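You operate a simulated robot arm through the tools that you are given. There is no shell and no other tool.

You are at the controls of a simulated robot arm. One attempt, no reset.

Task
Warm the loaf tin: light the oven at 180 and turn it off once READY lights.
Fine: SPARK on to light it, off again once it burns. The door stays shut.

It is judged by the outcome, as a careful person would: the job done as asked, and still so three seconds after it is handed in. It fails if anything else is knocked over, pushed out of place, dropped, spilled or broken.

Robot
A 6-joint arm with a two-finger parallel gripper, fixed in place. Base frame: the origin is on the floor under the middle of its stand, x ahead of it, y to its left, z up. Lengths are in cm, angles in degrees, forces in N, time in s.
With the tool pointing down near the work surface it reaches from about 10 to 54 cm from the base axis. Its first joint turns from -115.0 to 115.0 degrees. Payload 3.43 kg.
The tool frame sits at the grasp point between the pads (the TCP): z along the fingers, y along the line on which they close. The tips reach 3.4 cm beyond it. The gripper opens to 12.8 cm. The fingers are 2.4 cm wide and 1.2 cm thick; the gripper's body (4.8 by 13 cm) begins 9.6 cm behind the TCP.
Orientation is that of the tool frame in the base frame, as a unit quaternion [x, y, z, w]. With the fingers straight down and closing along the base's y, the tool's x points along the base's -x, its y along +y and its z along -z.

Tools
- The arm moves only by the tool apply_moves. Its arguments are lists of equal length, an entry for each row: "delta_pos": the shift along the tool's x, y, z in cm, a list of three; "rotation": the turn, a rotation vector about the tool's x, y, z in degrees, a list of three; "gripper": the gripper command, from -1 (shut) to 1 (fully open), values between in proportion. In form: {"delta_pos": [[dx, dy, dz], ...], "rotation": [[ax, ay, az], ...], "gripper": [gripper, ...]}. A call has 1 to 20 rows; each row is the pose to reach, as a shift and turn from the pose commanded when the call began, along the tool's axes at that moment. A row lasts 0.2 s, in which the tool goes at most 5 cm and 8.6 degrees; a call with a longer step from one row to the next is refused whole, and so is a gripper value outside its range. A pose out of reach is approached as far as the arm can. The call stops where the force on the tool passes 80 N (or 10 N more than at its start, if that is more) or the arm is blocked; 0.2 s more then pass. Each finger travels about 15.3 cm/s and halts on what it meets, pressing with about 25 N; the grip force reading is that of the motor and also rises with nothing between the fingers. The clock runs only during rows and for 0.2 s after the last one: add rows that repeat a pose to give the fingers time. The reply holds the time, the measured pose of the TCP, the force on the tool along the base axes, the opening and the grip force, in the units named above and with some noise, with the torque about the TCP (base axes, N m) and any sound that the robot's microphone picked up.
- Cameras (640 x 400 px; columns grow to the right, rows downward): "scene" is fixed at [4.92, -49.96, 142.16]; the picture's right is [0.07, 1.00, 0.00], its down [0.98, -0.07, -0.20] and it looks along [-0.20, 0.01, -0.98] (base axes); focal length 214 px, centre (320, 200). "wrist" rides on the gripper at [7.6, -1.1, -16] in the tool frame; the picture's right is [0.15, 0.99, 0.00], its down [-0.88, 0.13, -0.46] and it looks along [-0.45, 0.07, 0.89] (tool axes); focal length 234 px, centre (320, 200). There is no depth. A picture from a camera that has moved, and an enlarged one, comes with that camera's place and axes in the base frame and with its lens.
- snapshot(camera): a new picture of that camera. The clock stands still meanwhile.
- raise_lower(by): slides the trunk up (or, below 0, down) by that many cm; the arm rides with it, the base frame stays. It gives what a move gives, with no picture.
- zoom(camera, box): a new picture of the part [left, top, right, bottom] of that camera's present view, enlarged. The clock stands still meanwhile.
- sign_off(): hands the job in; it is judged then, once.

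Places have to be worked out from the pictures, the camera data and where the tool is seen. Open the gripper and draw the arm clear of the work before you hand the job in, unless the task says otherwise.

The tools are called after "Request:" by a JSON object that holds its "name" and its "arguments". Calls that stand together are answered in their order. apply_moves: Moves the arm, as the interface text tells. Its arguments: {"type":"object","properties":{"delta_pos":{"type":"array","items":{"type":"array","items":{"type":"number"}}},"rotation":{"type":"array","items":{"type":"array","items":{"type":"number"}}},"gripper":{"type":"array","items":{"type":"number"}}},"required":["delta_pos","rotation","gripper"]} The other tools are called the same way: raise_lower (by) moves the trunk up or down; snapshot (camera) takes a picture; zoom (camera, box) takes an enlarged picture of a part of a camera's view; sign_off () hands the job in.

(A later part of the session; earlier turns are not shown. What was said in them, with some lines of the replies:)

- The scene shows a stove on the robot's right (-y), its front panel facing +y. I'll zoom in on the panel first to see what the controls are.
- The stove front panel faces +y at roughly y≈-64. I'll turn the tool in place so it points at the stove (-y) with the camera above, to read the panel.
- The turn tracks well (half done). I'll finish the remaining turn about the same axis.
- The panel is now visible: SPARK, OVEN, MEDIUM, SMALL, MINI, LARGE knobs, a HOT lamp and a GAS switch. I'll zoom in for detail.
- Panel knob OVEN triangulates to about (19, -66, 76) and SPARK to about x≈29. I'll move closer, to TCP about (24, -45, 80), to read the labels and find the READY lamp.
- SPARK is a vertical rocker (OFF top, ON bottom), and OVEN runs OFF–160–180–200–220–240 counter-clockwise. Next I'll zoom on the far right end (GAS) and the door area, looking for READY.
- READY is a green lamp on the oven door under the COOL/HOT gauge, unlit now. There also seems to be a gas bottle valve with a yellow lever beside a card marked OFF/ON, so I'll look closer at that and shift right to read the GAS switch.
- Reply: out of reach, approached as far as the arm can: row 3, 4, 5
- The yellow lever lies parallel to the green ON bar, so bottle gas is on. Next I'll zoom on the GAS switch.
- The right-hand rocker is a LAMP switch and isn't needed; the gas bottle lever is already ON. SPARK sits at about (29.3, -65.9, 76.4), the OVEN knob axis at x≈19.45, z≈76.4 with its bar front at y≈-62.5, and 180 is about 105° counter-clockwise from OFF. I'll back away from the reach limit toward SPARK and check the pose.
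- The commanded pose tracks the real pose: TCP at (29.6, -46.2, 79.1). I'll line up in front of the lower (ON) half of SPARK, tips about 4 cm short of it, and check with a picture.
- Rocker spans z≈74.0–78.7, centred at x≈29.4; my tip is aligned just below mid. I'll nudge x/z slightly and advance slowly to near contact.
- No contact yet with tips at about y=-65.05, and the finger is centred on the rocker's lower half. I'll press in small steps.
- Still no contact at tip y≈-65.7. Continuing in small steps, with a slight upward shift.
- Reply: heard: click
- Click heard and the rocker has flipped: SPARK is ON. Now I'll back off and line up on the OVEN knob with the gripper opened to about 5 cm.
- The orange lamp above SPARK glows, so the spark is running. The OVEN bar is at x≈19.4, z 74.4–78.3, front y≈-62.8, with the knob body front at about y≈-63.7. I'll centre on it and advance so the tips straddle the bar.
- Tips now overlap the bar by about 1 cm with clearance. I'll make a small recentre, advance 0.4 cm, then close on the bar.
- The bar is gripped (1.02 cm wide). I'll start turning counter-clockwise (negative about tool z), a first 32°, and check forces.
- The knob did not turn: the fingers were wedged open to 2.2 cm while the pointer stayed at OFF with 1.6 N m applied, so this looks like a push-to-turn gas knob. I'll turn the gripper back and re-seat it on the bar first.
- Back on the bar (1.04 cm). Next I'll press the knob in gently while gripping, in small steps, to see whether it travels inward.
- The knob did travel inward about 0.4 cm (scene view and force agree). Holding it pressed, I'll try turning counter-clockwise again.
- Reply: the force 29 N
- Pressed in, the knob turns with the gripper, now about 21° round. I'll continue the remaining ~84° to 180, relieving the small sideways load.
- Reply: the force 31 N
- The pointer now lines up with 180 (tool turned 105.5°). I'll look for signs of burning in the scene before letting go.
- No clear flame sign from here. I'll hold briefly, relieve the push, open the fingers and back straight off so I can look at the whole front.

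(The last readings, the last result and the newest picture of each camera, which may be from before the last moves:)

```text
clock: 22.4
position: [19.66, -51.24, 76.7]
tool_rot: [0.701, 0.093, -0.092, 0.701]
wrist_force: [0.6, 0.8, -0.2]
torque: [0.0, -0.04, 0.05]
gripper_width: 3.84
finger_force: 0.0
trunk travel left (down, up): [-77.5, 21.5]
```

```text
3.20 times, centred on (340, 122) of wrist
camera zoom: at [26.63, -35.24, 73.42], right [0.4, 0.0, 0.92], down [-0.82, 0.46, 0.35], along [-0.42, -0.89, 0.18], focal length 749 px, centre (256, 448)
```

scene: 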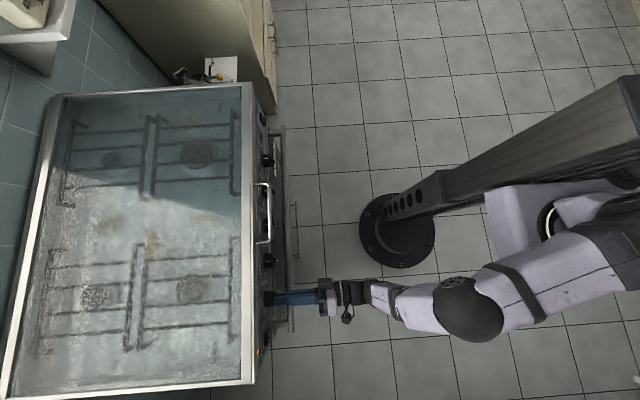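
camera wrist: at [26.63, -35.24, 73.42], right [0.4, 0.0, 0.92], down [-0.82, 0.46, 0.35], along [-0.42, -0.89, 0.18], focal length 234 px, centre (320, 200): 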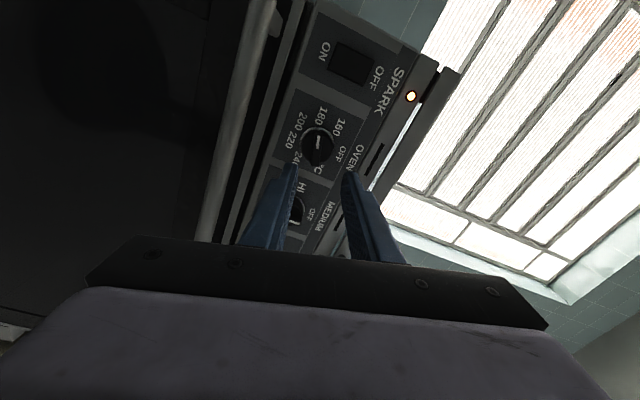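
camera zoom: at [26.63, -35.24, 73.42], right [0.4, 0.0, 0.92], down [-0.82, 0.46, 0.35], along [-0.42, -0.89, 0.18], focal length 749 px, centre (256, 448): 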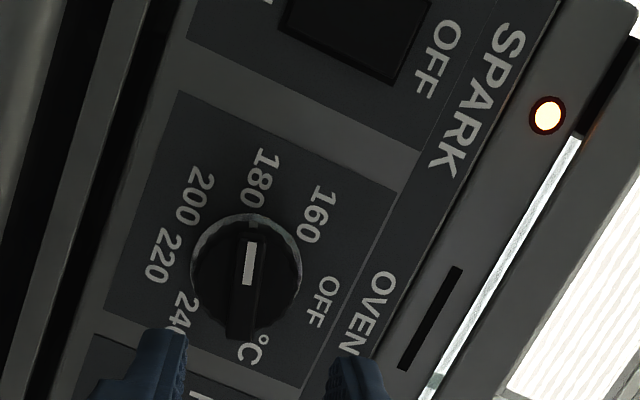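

The knob stays at 180. I'll turn the tool back upright to view the panel and the door gauge.

Request:
{"name": "apply_moves", "arguments": {"delta_pos": [[0, 0, 0], [0, 0, 0], [0, 0, 0], [0, 0, 0], [0, 0, 0], [0, 0, 0], [0, 0, 0], [0, 0, 0], [0, 0, 0], [0, 0, 0], [0, 0, 0], [0, 0, 0], [0, 0, 0]], "rotation": [[0, 0, 8.1], [0, 0, 16.2], [0, 0, 24.3], [0, 0, 32.4], [0, 0, 40.5], [0, 0, 48.6], [0, 0, 56.7], [0, 0, 64.8], [0, 0, 72.9], [0, 0, 81], [0, 0, 89.1], [0, 0, 97.2], [0, 0, 105]], "gripper": [-1, -1, -1, -1, -1, -1, -1, -1, -1, -1, -1, -1, -1]}}

Request:
{"name": "snapshot", "arguments": {"camera": "wrist"}}

Request:
{"name": "zoom", "arguments": {"camera": "wrist", "box": [440, 180, 640, 305]}}

Request:
{"name": "zoom", "arguments": {"camera": "wrist", "box": [220, 60, 420, 185]}}

```text
clock: 25.2
position: [19.34, -51.24, 76.45]
tool_rot: [0.499, -0.501, 0.501, 0.499]
wrist_force: [-0.5, 0.4, 0.5]
torque: [0.03, 0.01, 0.02]
gripper_width: 0.0
finger_force: 24.5
trunk travel left (down, up): [-77.5, 21.5]
```

```text
taken
camera wrist: at [20.45, -35.25, 83.96], right [-0.99, 0.0, 0.14], down [-0.13, 0.46, -0.88], along [-0.07, -0.89, -0.45], focal length 234 px, centre (320, 200)
```

wrist: 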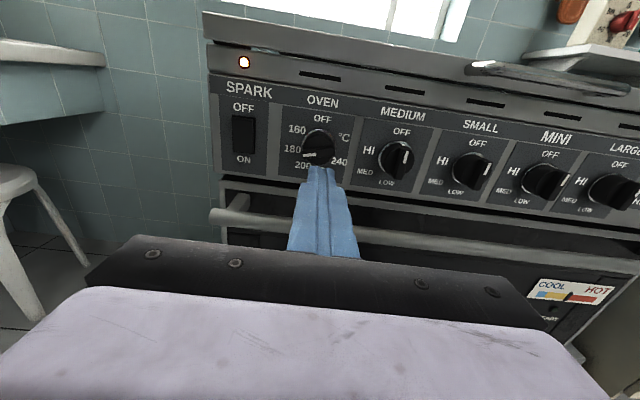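

```text
3.20 times, centred on (540, 242) of wrist
camera zoom: at [20.45, -35.25, 83.96], right [-0.99, 0.0, 0.14], down [-0.13, 0.46, -0.88], along [-0.07, -0.89, -0.45], focal length 749 px, centre (-384, 64)
```

zoom: 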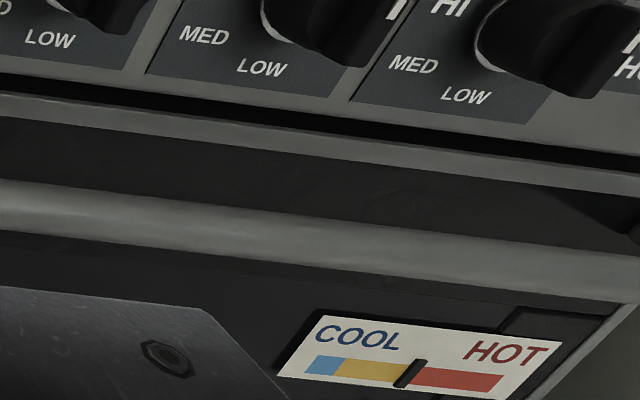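

```text
3.20 times, centred on (320, 122) of wrist
camera zoom: at [20.45, -35.25, 83.96], right [-0.99, 0.0, 0.14], down [-0.13, 0.46, -0.88], along [-0.07, -0.89, -0.45], focal length 749 px, centre (320, 448)
```

zoom: 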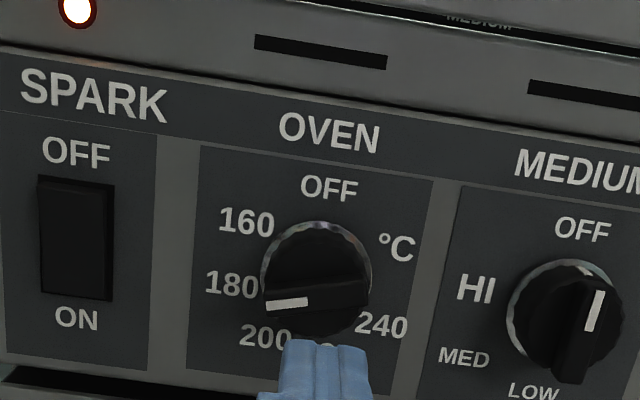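

The gauge has moved well up towards HOT, so the oven is burning. Checking READY right now.

Request:
{"name": "zoom", "arguments": {"camera": "wrist", "box": [500, 260, 620, 340]}}

```text
5.00 times, centred on (560, 300) of wrist
camera zoom: at [20.45, -35.25, 83.96], right [-0.99, 0.0, 0.14], down [-0.13, 0.46, -0.88], along [-0.07, -0.89, -0.45], focal length 1171 px, centre (-880, -300)
```

zoom: 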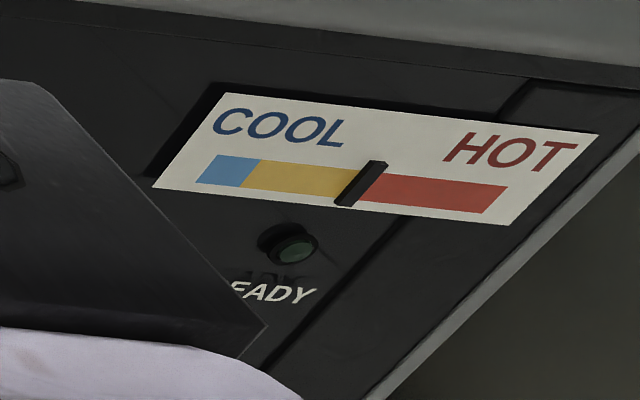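

READY isn't lit yet. Next I'll switch SPARK off by pressing its upper half at about (29.4, z 77.9), then back off a little.

Request:
{"name": "apply_moves", "arguments": {"delta_pos": [[0.5, -3.5, 0], [1.0, -7, 2], [1.45, -10.05, 5], [1.45, -10.05, 9], [1.45, -10.05, 10.3], [1.45, -10.05, 10.8], [1.45, -10.05, 11.2], [1.45, -10.05, 11.6], [1.45, -10.05, 9]], "rotation": [[0, 0, 0], [0, 0, 0], [0, 0, 0], [0, 0, 0], [0, 0, 0], [0, 0, 0], [0, 0, 0], [0, 0, 0], [0, 0, 0]], "gripper": [-1, -1, -1, -1, -1, -1, -1, -1, -1]}}

Request:
{"name": "snapshot", "arguments": {"camera": "wrist"}}

Request:
{"name": "zoom", "arguments": {"camera": "scene", "box": [260, 140, 320, 190]}}

Request:
{"name": "zoom", "arguments": {"camera": "wrist", "box": [540, 200, 640, 300]}}

```text
clock: 27.2
position: [29.45, -60.17, 77.83]
tool_rot: [0.5, -0.5, 0.499, 0.5]
wrist_force: [0.2, 0.1, -0.2]
torque: [-0.01, 0.04, -0.01]
gripper_width: 0.01
finger_force: 25.2
trunk travel left (down, up): [-77.5, 21.5]
heard: click
```

```text
taken
camera wrist: at [30.54, -44.16, 85.34], right [-0.99, 0.0, 0.15], down [-0.13, 0.46, -0.88], along [-0.07, -0.89, -0.45], focal length 234 px, centre (320, 200)
```

wrist: 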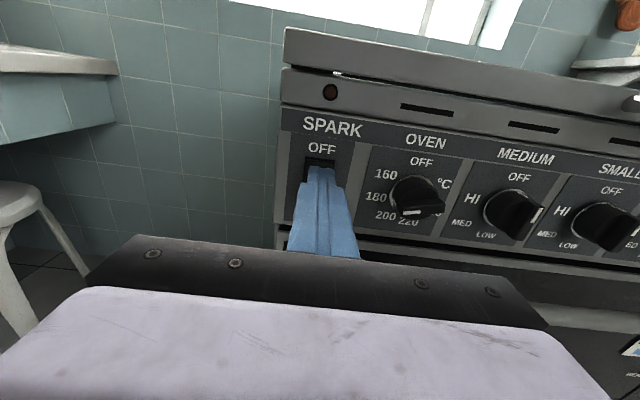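

```text
8.00 times, centred on (290, 165) of scene
camera zoom: at [4.92, -49.96, 142.16], right [0.07, 1.0, 0.0], down [0.98, -0.07, -0.2], along [-0.2, 0.01, -0.98], focal length 1716 px, centre (560, 480)
```

zoom: 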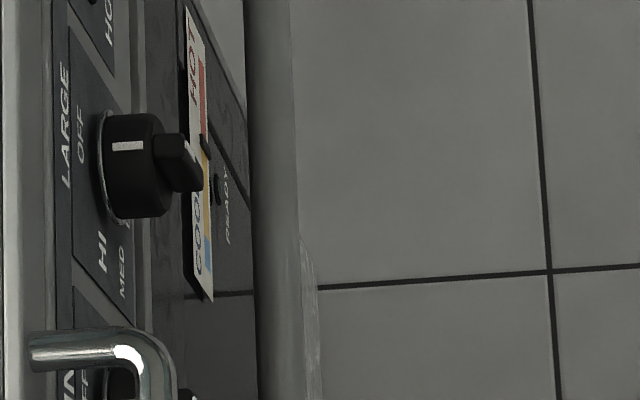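

```text
4.00 times, centred on (590, 250) of wrist
camera zoom: at [30.54, -44.16, 85.34], right [-0.99, 0.0, 0.15], down [-0.13, 0.46, -0.88], along [-0.07, -0.89, -0.45], focal length 937 px, centre (-760, 0)
```

zoom: 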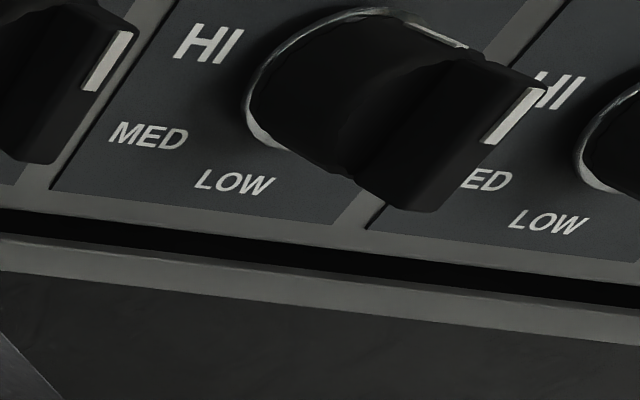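

SPARK is off (click heard, lamp out), and the scene zoom shows the gauge and the READY lamp clearly, still unlit. I'll put the gripper in front of the OVEN knob rolled 105° to match the bar, ready to turn it off.

Request:
{"name": "apply_moves", "arguments": {"delta_pos": [[0, 0, -2.2], [0, 0, -4.3], [-0.4, 2.5, -4.3], [-0.8, 5, -4.3], [-1.2, 7.5, -4.3], [-1.55, 9.95, -4.3], [-1.55, 9.95, -4.3], [-1.55, 9.95, -4.3], [-1.55, 9.95, -4.3], [-1.55, 9.95, -4.3], [-1.55, 9.95, -4.3], [-1.55, 9.95, -4.3], [-1.55, 9.95, -4.3], [-1.55, 9.95, -4.3]], "rotation": [[0, 0, -7.5], [0, 0, -15], [0, 0, -22.5], [0, 0, -30], [0, 0, -37.5], [0, 0, -45], [0, 0, -52.5], [0, 0, -60], [0, 0, -67.5], [0, 0, -75], [0, 0, -82.5], [0, 0, -90], [0, 0, -97.5], [0, 0, -105]], "gripper": [-1, -1, -0.7, -0.375, -0.375, -0.375, -0.375, -0.375, -0.375, -0.375, -0.375, -0.375, -0.375, -0.375]}}

Request:
{"name": "zoom", "arguments": {"camera": "scene", "box": [260, 140, 320, 190]}}

Request:
{"name": "zoom", "arguments": {"camera": "wrist", "box": [240, 90, 400, 190]}}

```text
clock: 30.2
position: [19.44, -55.96, 76.35]
tool_rot: [0.701, 0.093, -0.093, 0.701]
wrist_force: [0.2, 0.5, 0.5]
torque: [0.03, 0.01, -0.01]
gripper_width: 3.98
finger_force: 0.0
trunk travel left (down, up): [-77.5, 21.5]
```

```text
8.00 times, centred on (290, 165) of scene
camera zoom: at [4.92, -49.96, 142.16], right [0.07, 1.0, 0.0], down [0.98, -0.07, -0.2], along [-0.2, 0.01, -0.98], focal length 1716 px, centre (560, 480)
```

zoom: 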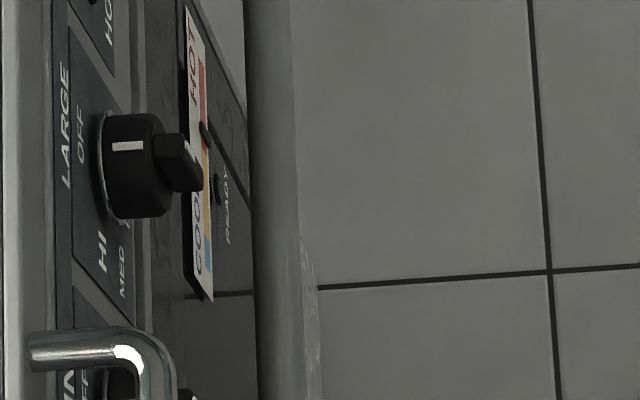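

```text
4.00 times, centred on (320, 140) of wrist
camera zoom: at [26.48, -39.96, 73.19], right [0.4, 0.0, 0.92], down [-0.82, 0.46, 0.36], along [-0.42, -0.89, 0.18], focal length 937 px, centre (320, 440)
```

zoom: 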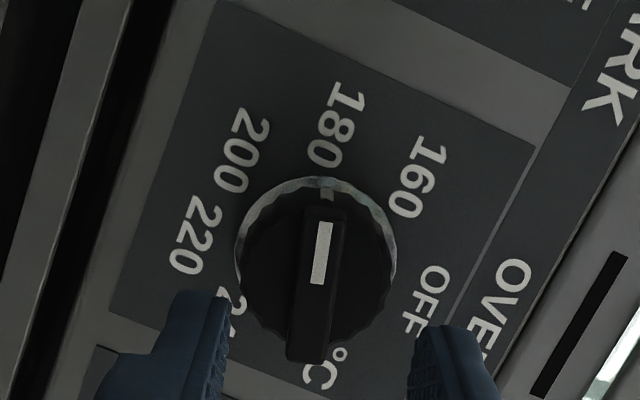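

Gauge is still climbing and READY is unlit. The gripper is aligned with the bar at 180, so I'll advance to straddle it (open, no contact) and check READY again.

Request:
{"name": "apply_moves", "arguments": {"delta_pos": [[0, 0, 1.8], [0, 0, 3.4], [0, 0, 4.4]], "rotation": [[0, 0, 0], [0, 0, 0], [0, 0, 0]], "gripper": [-0.375, -0.375, -0.375]}}

Request:
{"name": "zoom", "arguments": {"camera": "scene", "box": [260, 140, 320, 190]}}

Request:
{"name": "zoom", "arguments": {"camera": "wrist", "box": [240, 100, 400, 200]}}

```text
clock: 31.0
position: [19.41, -60.47, 76.41]
tool_rot: [0.701, 0.092, -0.093, 0.701]
wrist_force: [-0.3, 0.1, -0.7]
torque: [-0.02, 0.01, 0.01]
gripper_width: 3.96
finger_force: 0.1
trunk travel left (down, up): [-77.5, 21.5]
```

```text
8.00 times, centred on (290, 165) of scene
camera zoom: at [4.92, -49.96, 142.16], right [0.07, 1.0, 0.0], down [0.98, -0.07, -0.2], along [-0.2, 0.01, -0.98], focal length 1716 px, centre (560, 480)
```

zoom: 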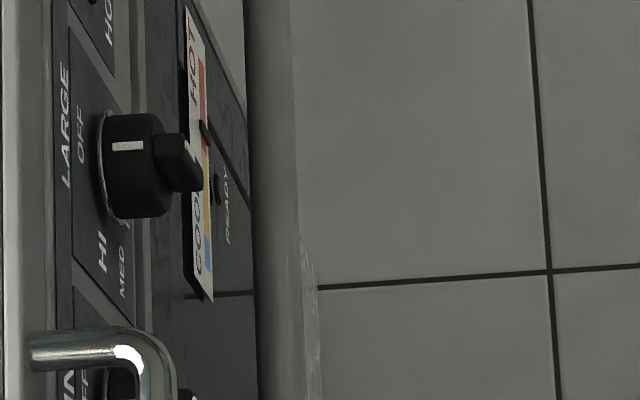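

```text
4.00 times, centred on (320, 150) of wrist
camera zoom: at [26.49, -44.51, 73.22], right [0.4, 0.0, 0.92], down [-0.82, 0.46, 0.35], along [-0.42, -0.89, 0.18], focal length 937 px, centre (320, 400)
```

zoom: 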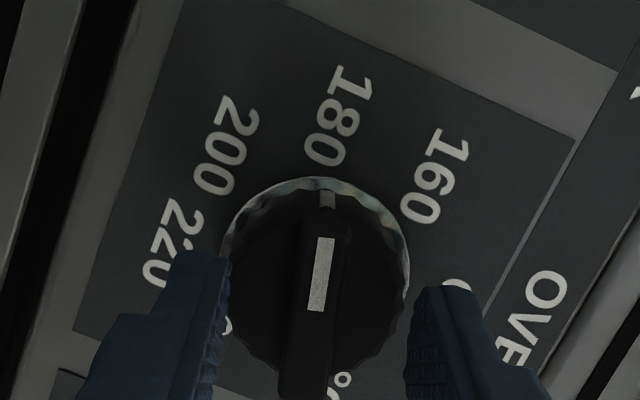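

Straddling the bar centrally. Waiting about a second and checking READY.

Request:
{"name": "apply_moves", "arguments": {"delta_pos": [[0, 0, 0], [0, 0, 0], [0, 0, 0], [0, 0, 0], [0, 0, 0]], "rotation": [[0, 0, 0], [0, 0, 0], [0, 0, 0], [0, 0, 0], [0, 0, 0]], "gripper": [-0.375, -0.375, -0.375, -0.375, -0.375]}}

Request:
{"name": "zoom", "arguments": {"camera": "scene", "box": [260, 140, 320, 190]}}

```text
clock: 32.2
position: [19.5, -60.63, 76.31]
tool_rot: [0.701, 0.093, -0.093, 0.701]
wrist_force: [0.5, 0.3, -0.2]
torque: [0.01, 0.03, -0.01]
gripper_width: 3.99
finger_force: 0.2
trunk travel left (down, up): [-77.5, 21.5]
```

```text
8.00 times, centred on (290, 165) of scene
camera zoom: at [4.92, -49.96, 142.16], right [0.07, 1.0, 0.0], down [0.98, -0.07, -0.2], along [-0.2, 0.01, -0.98], focal length 1716 px, centre (560, 480)
```

zoom: 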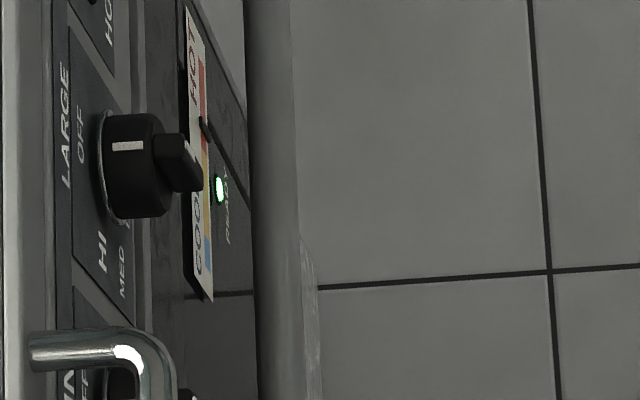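

READY is lit. Gripping the bar, pressing lightly, and turning clockwise 105° back to OFF now.

Request:
{"name": "apply_moves", "arguments": {"delta_pos": [[0, 0, 0], [0, 0, 0], [0, 0, 0], [0, 0, 0.3], [0, 0, 0.6], [0, 0, 0.6], [0, 0, 0.6], [0, 0, 0.6], [0, 0, 0.6], [0, 0, 0.6], [0, 0, 0.6], [0, 0, 0.6], [0, 0, 0.6], [0, 0, 0.6], [0, 0, 0.6], [0, 0, 0.6], [0, 0, 0.6], [0, 0, 0.6], [0, 0, 0.6]], "rotation": [[0, 0, 0], [0, 0, 0], [0, 0, 0], [0, 0, 0], [0, 0, 0], [0, 0, 8.1], [0, 0, 16.2], [0, 0, 24.3], [0, 0, 32.4], [0, 0, 40.5], [0, 0, 48.6], [0, 0, 56.7], [0, 0, 64.8], [0, 0, 72.9], [0, 0, 81], [0, 0, 89.1], [0, 0, 97.2], [0, 0, 105.5], [0, 0, 105.5]], "gripper": [-0.6, -0.9, -1, -1, -1, -1, -1, -1, -1, -1, -1, -1, -1, -1, -1, -1, -1, -1, -1]}}

Request:
{"name": "zoom", "arguments": {"camera": "wrist", "box": [240, 100, 400, 200]}}

Request:
{"name": "zoom", "arguments": {"camera": "scene", "box": [260, 140, 320, 190]}}

```text
clock: 36.2
position: [19.62, -60.84, 76.3]
tool_rot: [-0.499, 0.504, -0.501, -0.496]
wrist_force: [-4.4, 8.6, -13.3]
torque: [0.64, 0.32, -0.12]
gripper_width: 1.0
finger_force: 43.8
trunk travel left (down, up): [-77.5, 21.5]
```

```text
4.00 times, centred on (320, 150) of wrist
camera zoom: at [20.52, -44.98, 83.79], right [-0.99, 0.0, 0.14], down [-0.12, 0.46, -0.88], along [-0.06, -0.89, -0.46], focal length 937 px, centre (320, 400)
```

zoom: 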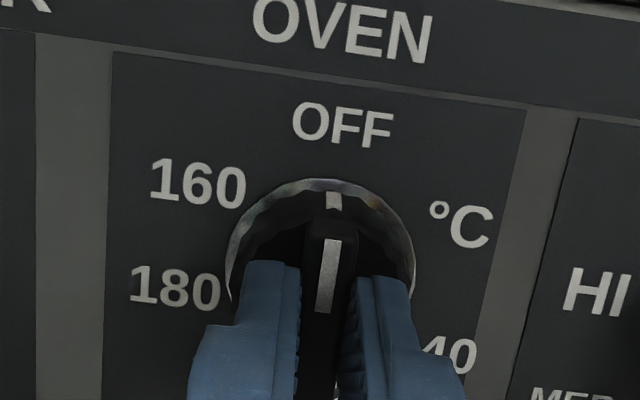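

```text
8.00 times, centred on (290, 165) of scene
camera zoom: at [4.92, -49.96, 142.16], right [0.07, 1.0, 0.0], down [0.98, -0.07, -0.2], along [-0.2, 0.01, -0.98], focal length 1716 px, centre (560, 480)
```

zoom: 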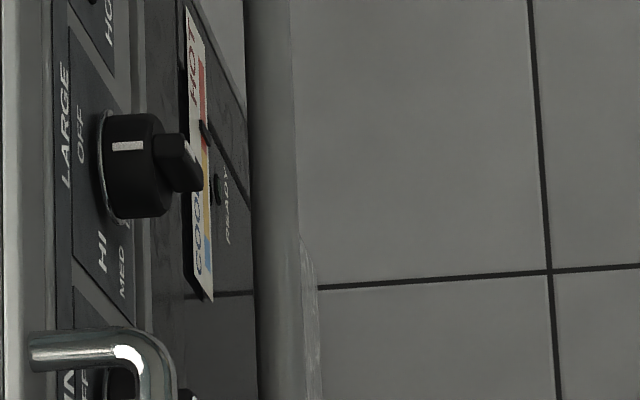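

The pointer is back at OFF and READY has gone out. I'll relieve the push, open the fingers and back away.

Request:
{"name": "apply_moves", "arguments": {"delta_pos": [[0, 0, -0.3], [0, 0, -0.6], [0, 0, -0.6], [0, 0, -0.6], [0, 0, -2.5], [0, 0, -6], [0, 0, -10]], "rotation": [[0, 0, -0.5], [0, 0, -0.5], [0, 0, -0.5], [0, 0, -0.5], [0, 0, -0.5], [0, 0, -0.5], [0, 0, -0.5]], "gripper": [-1, -1, -0.5, -0.3, -0.3, -0.3, -0.3]}}

Request:
{"name": "snapshot", "arguments": {"camera": "wrist"}}

Request:
{"name": "zoom", "arguments": {"camera": "wrist", "box": [200, 60, 400, 185]}}

Request:
{"name": "zoom", "arguments": {"camera": "scene", "box": [260, 140, 320, 190]}}

```text
clock: 37.8
position: [19.56, -50.76, 76.54]
tool_rot: [0.499, -0.501, 0.499, 0.501]
wrist_force: [0.1, -0.4, -0.4]
torque: [0.0, -0.01, -0.03]
gripper_width: 4.5
finger_force: 0.0
trunk travel left (down, up): [-77.5, 21.5]
```

```text
taken
camera wrist: at [20.61, -34.86, 84.02], right [-0.99, 0.0, 0.15], down [-0.13, 0.46, -0.88], along [-0.07, -0.89, -0.45], focal length 234 px, centre (320, 200)
```

wrist: 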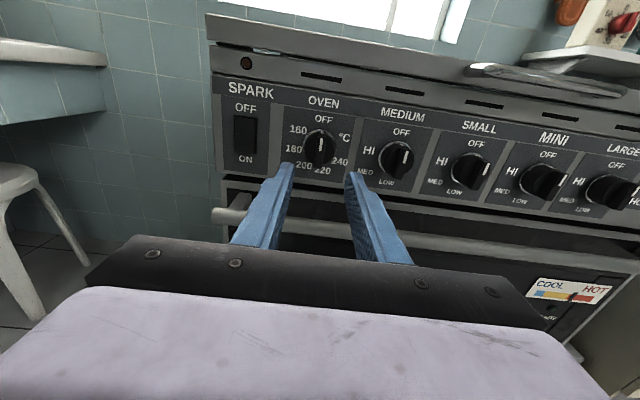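

```text
3.20 times, centred on (300, 122) of wrist
camera zoom: at [20.61, -34.86, 84.02], right [-0.99, 0.0, 0.15], down [-0.13, 0.46, -0.88], along [-0.07, -0.89, -0.45], focal length 749 px, centre (384, 448)
```

zoom: 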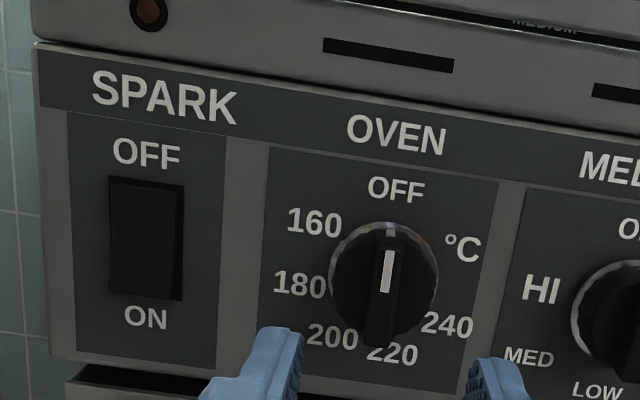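

```text
8.00 times, centred on (290, 165) of scene
camera zoom: at [4.92, -49.96, 142.16], right [0.07, 1.0, 0.0], down [0.98, -0.07, -0.2], along [-0.2, 0.01, -0.98], focal length 1716 px, centre (560, 480)
```

zoom: 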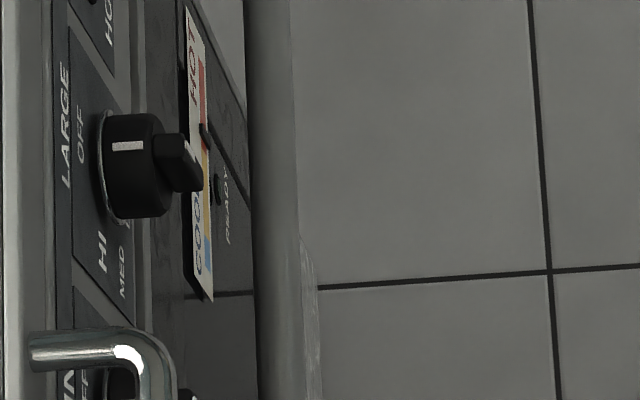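

OVEN is at OFF, SPARK is OFF with its lamp out, the door is shut and READY is out. I'll draw the arm clear with the gripper open and make a last check that the gauge is cooling.

Request:
{"name": "apply_moves", "arguments": {"delta_pos": [[0, 0, -4], [2, -1.5, -7.5], [4.5, -3, -10.5], [7, -5, -13.5], [9.5, -7, -16], [11.5, -8.5, -18.5], [11.5, -8.5, -18.5]], "rotation": [[0, 0, 0], [0, 0, 0], [0, 0, 0], [0, 0, 0], [0, 0, 0], [0, 0, 0], [0, 0, 0]], "gripper": [0, 0.5, 1, 1, 1, 1, 1]}}

Request:
{"name": "snapshot", "arguments": {"camera": "wrist"}}

Request:
{"name": "snapshot", "arguments": {"camera": "scene"}}

Request:
{"name": "zoom", "arguments": {"camera": "scene", "box": [260, 140, 320, 190]}}

Request:
{"name": "zoom", "arguments": {"camera": "wrist", "box": [280, 100, 480, 225]}}

```text
clock: 39.4
position: [27.89, -32.65, 87.9]
tool_rot: [0.5, -0.5, 0.5, 0.5]
wrist_force: [-0.7, 0.1, 0.1]
torque: [0.0, 0.0, 0.01]
gripper_width: 12.79
finger_force: 0.2
trunk travel left (down, up): [-77.5, 21.5]
```

```text
taken
camera wrist: at [28.99, -16.67, 95.31], right [-0.99, 0.0, 0.15], down [-0.13, 0.46, -0.88], along [-0.07, -0.89, -0.45], focal length 234 px, centre (320, 200)
```

wrist: 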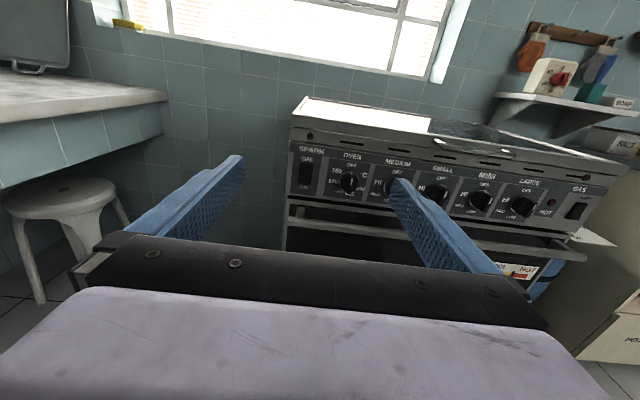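

```text
taken
```

scene: 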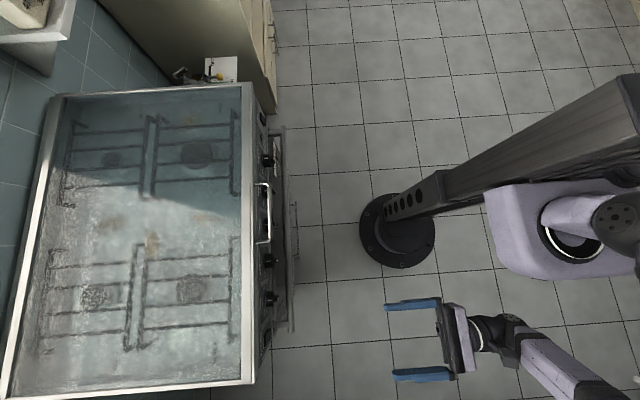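

```text
8.00 times, centred on (290, 165) of scene
camera zoom: at [4.92, -49.96, 142.16], right [0.07, 1.0, 0.0], down [0.98, -0.07, -0.2], along [-0.2, 0.01, -0.98], focal length 1716 px, centre (560, 480)
```

zoom: 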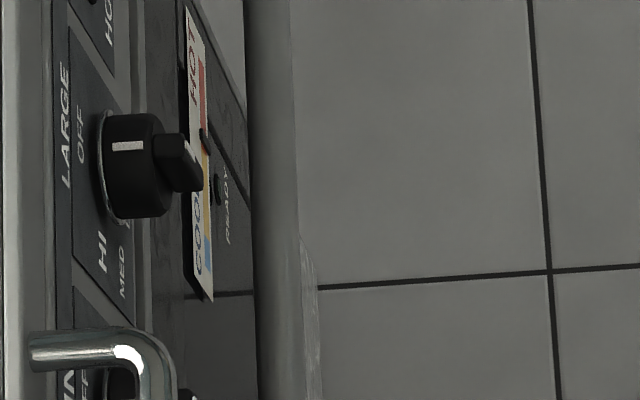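

```text
3.20 times, centred on (380, 162) of wrist
camera zoom: at [28.99, -16.67, 95.31], right [-0.99, 0.0, 0.15], down [-0.13, 0.46, -0.88], along [-0.07, -0.89, -0.45], focal length 749 px, centre (128, 320)
```

zoom: 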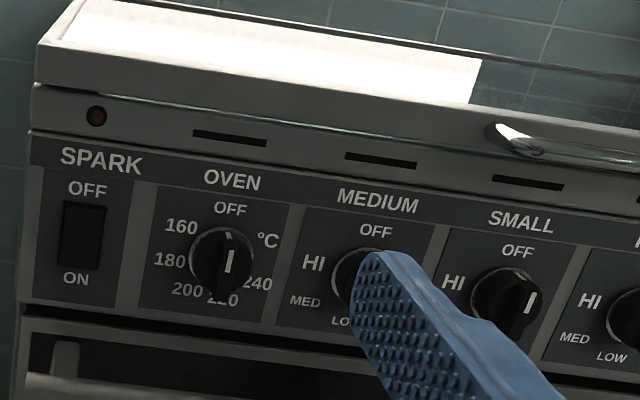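

The gauge is falling back, OVEN and SPARK both read OFF, the other knobs weren't touched, and the door stayed shut. The arm is clear with the gripper open, so I'm handing the job in.

Request:
{"name": "sign_off", "arguments": {}}

```text
The job is handed in.
```

The oven was lit at 180 and turned off once READY lit, and the job is handed in.

- **Lighting:** I switched SPARK on, then turned OVEN to 180. The knob only turns when pressed in. The gauge rose towards HOT, which showed it was burning, so I switched SPARK off again.
- **Turning off:** READY lit at about 32 s. I turned OVEN back to OFF about 4 s later. READY went out and the gauge began to fall.
- **How it was left:** OVEN and SPARK both read OFF, and the door stayed shut throughout. I touched no other knobs or switches. The gas bottle lever was already on and I left it that way.
- **Arm:** It is drawn clear of the stove with the gripper open.

I never saw the loaf tin itself. I took it to be inside the oven.
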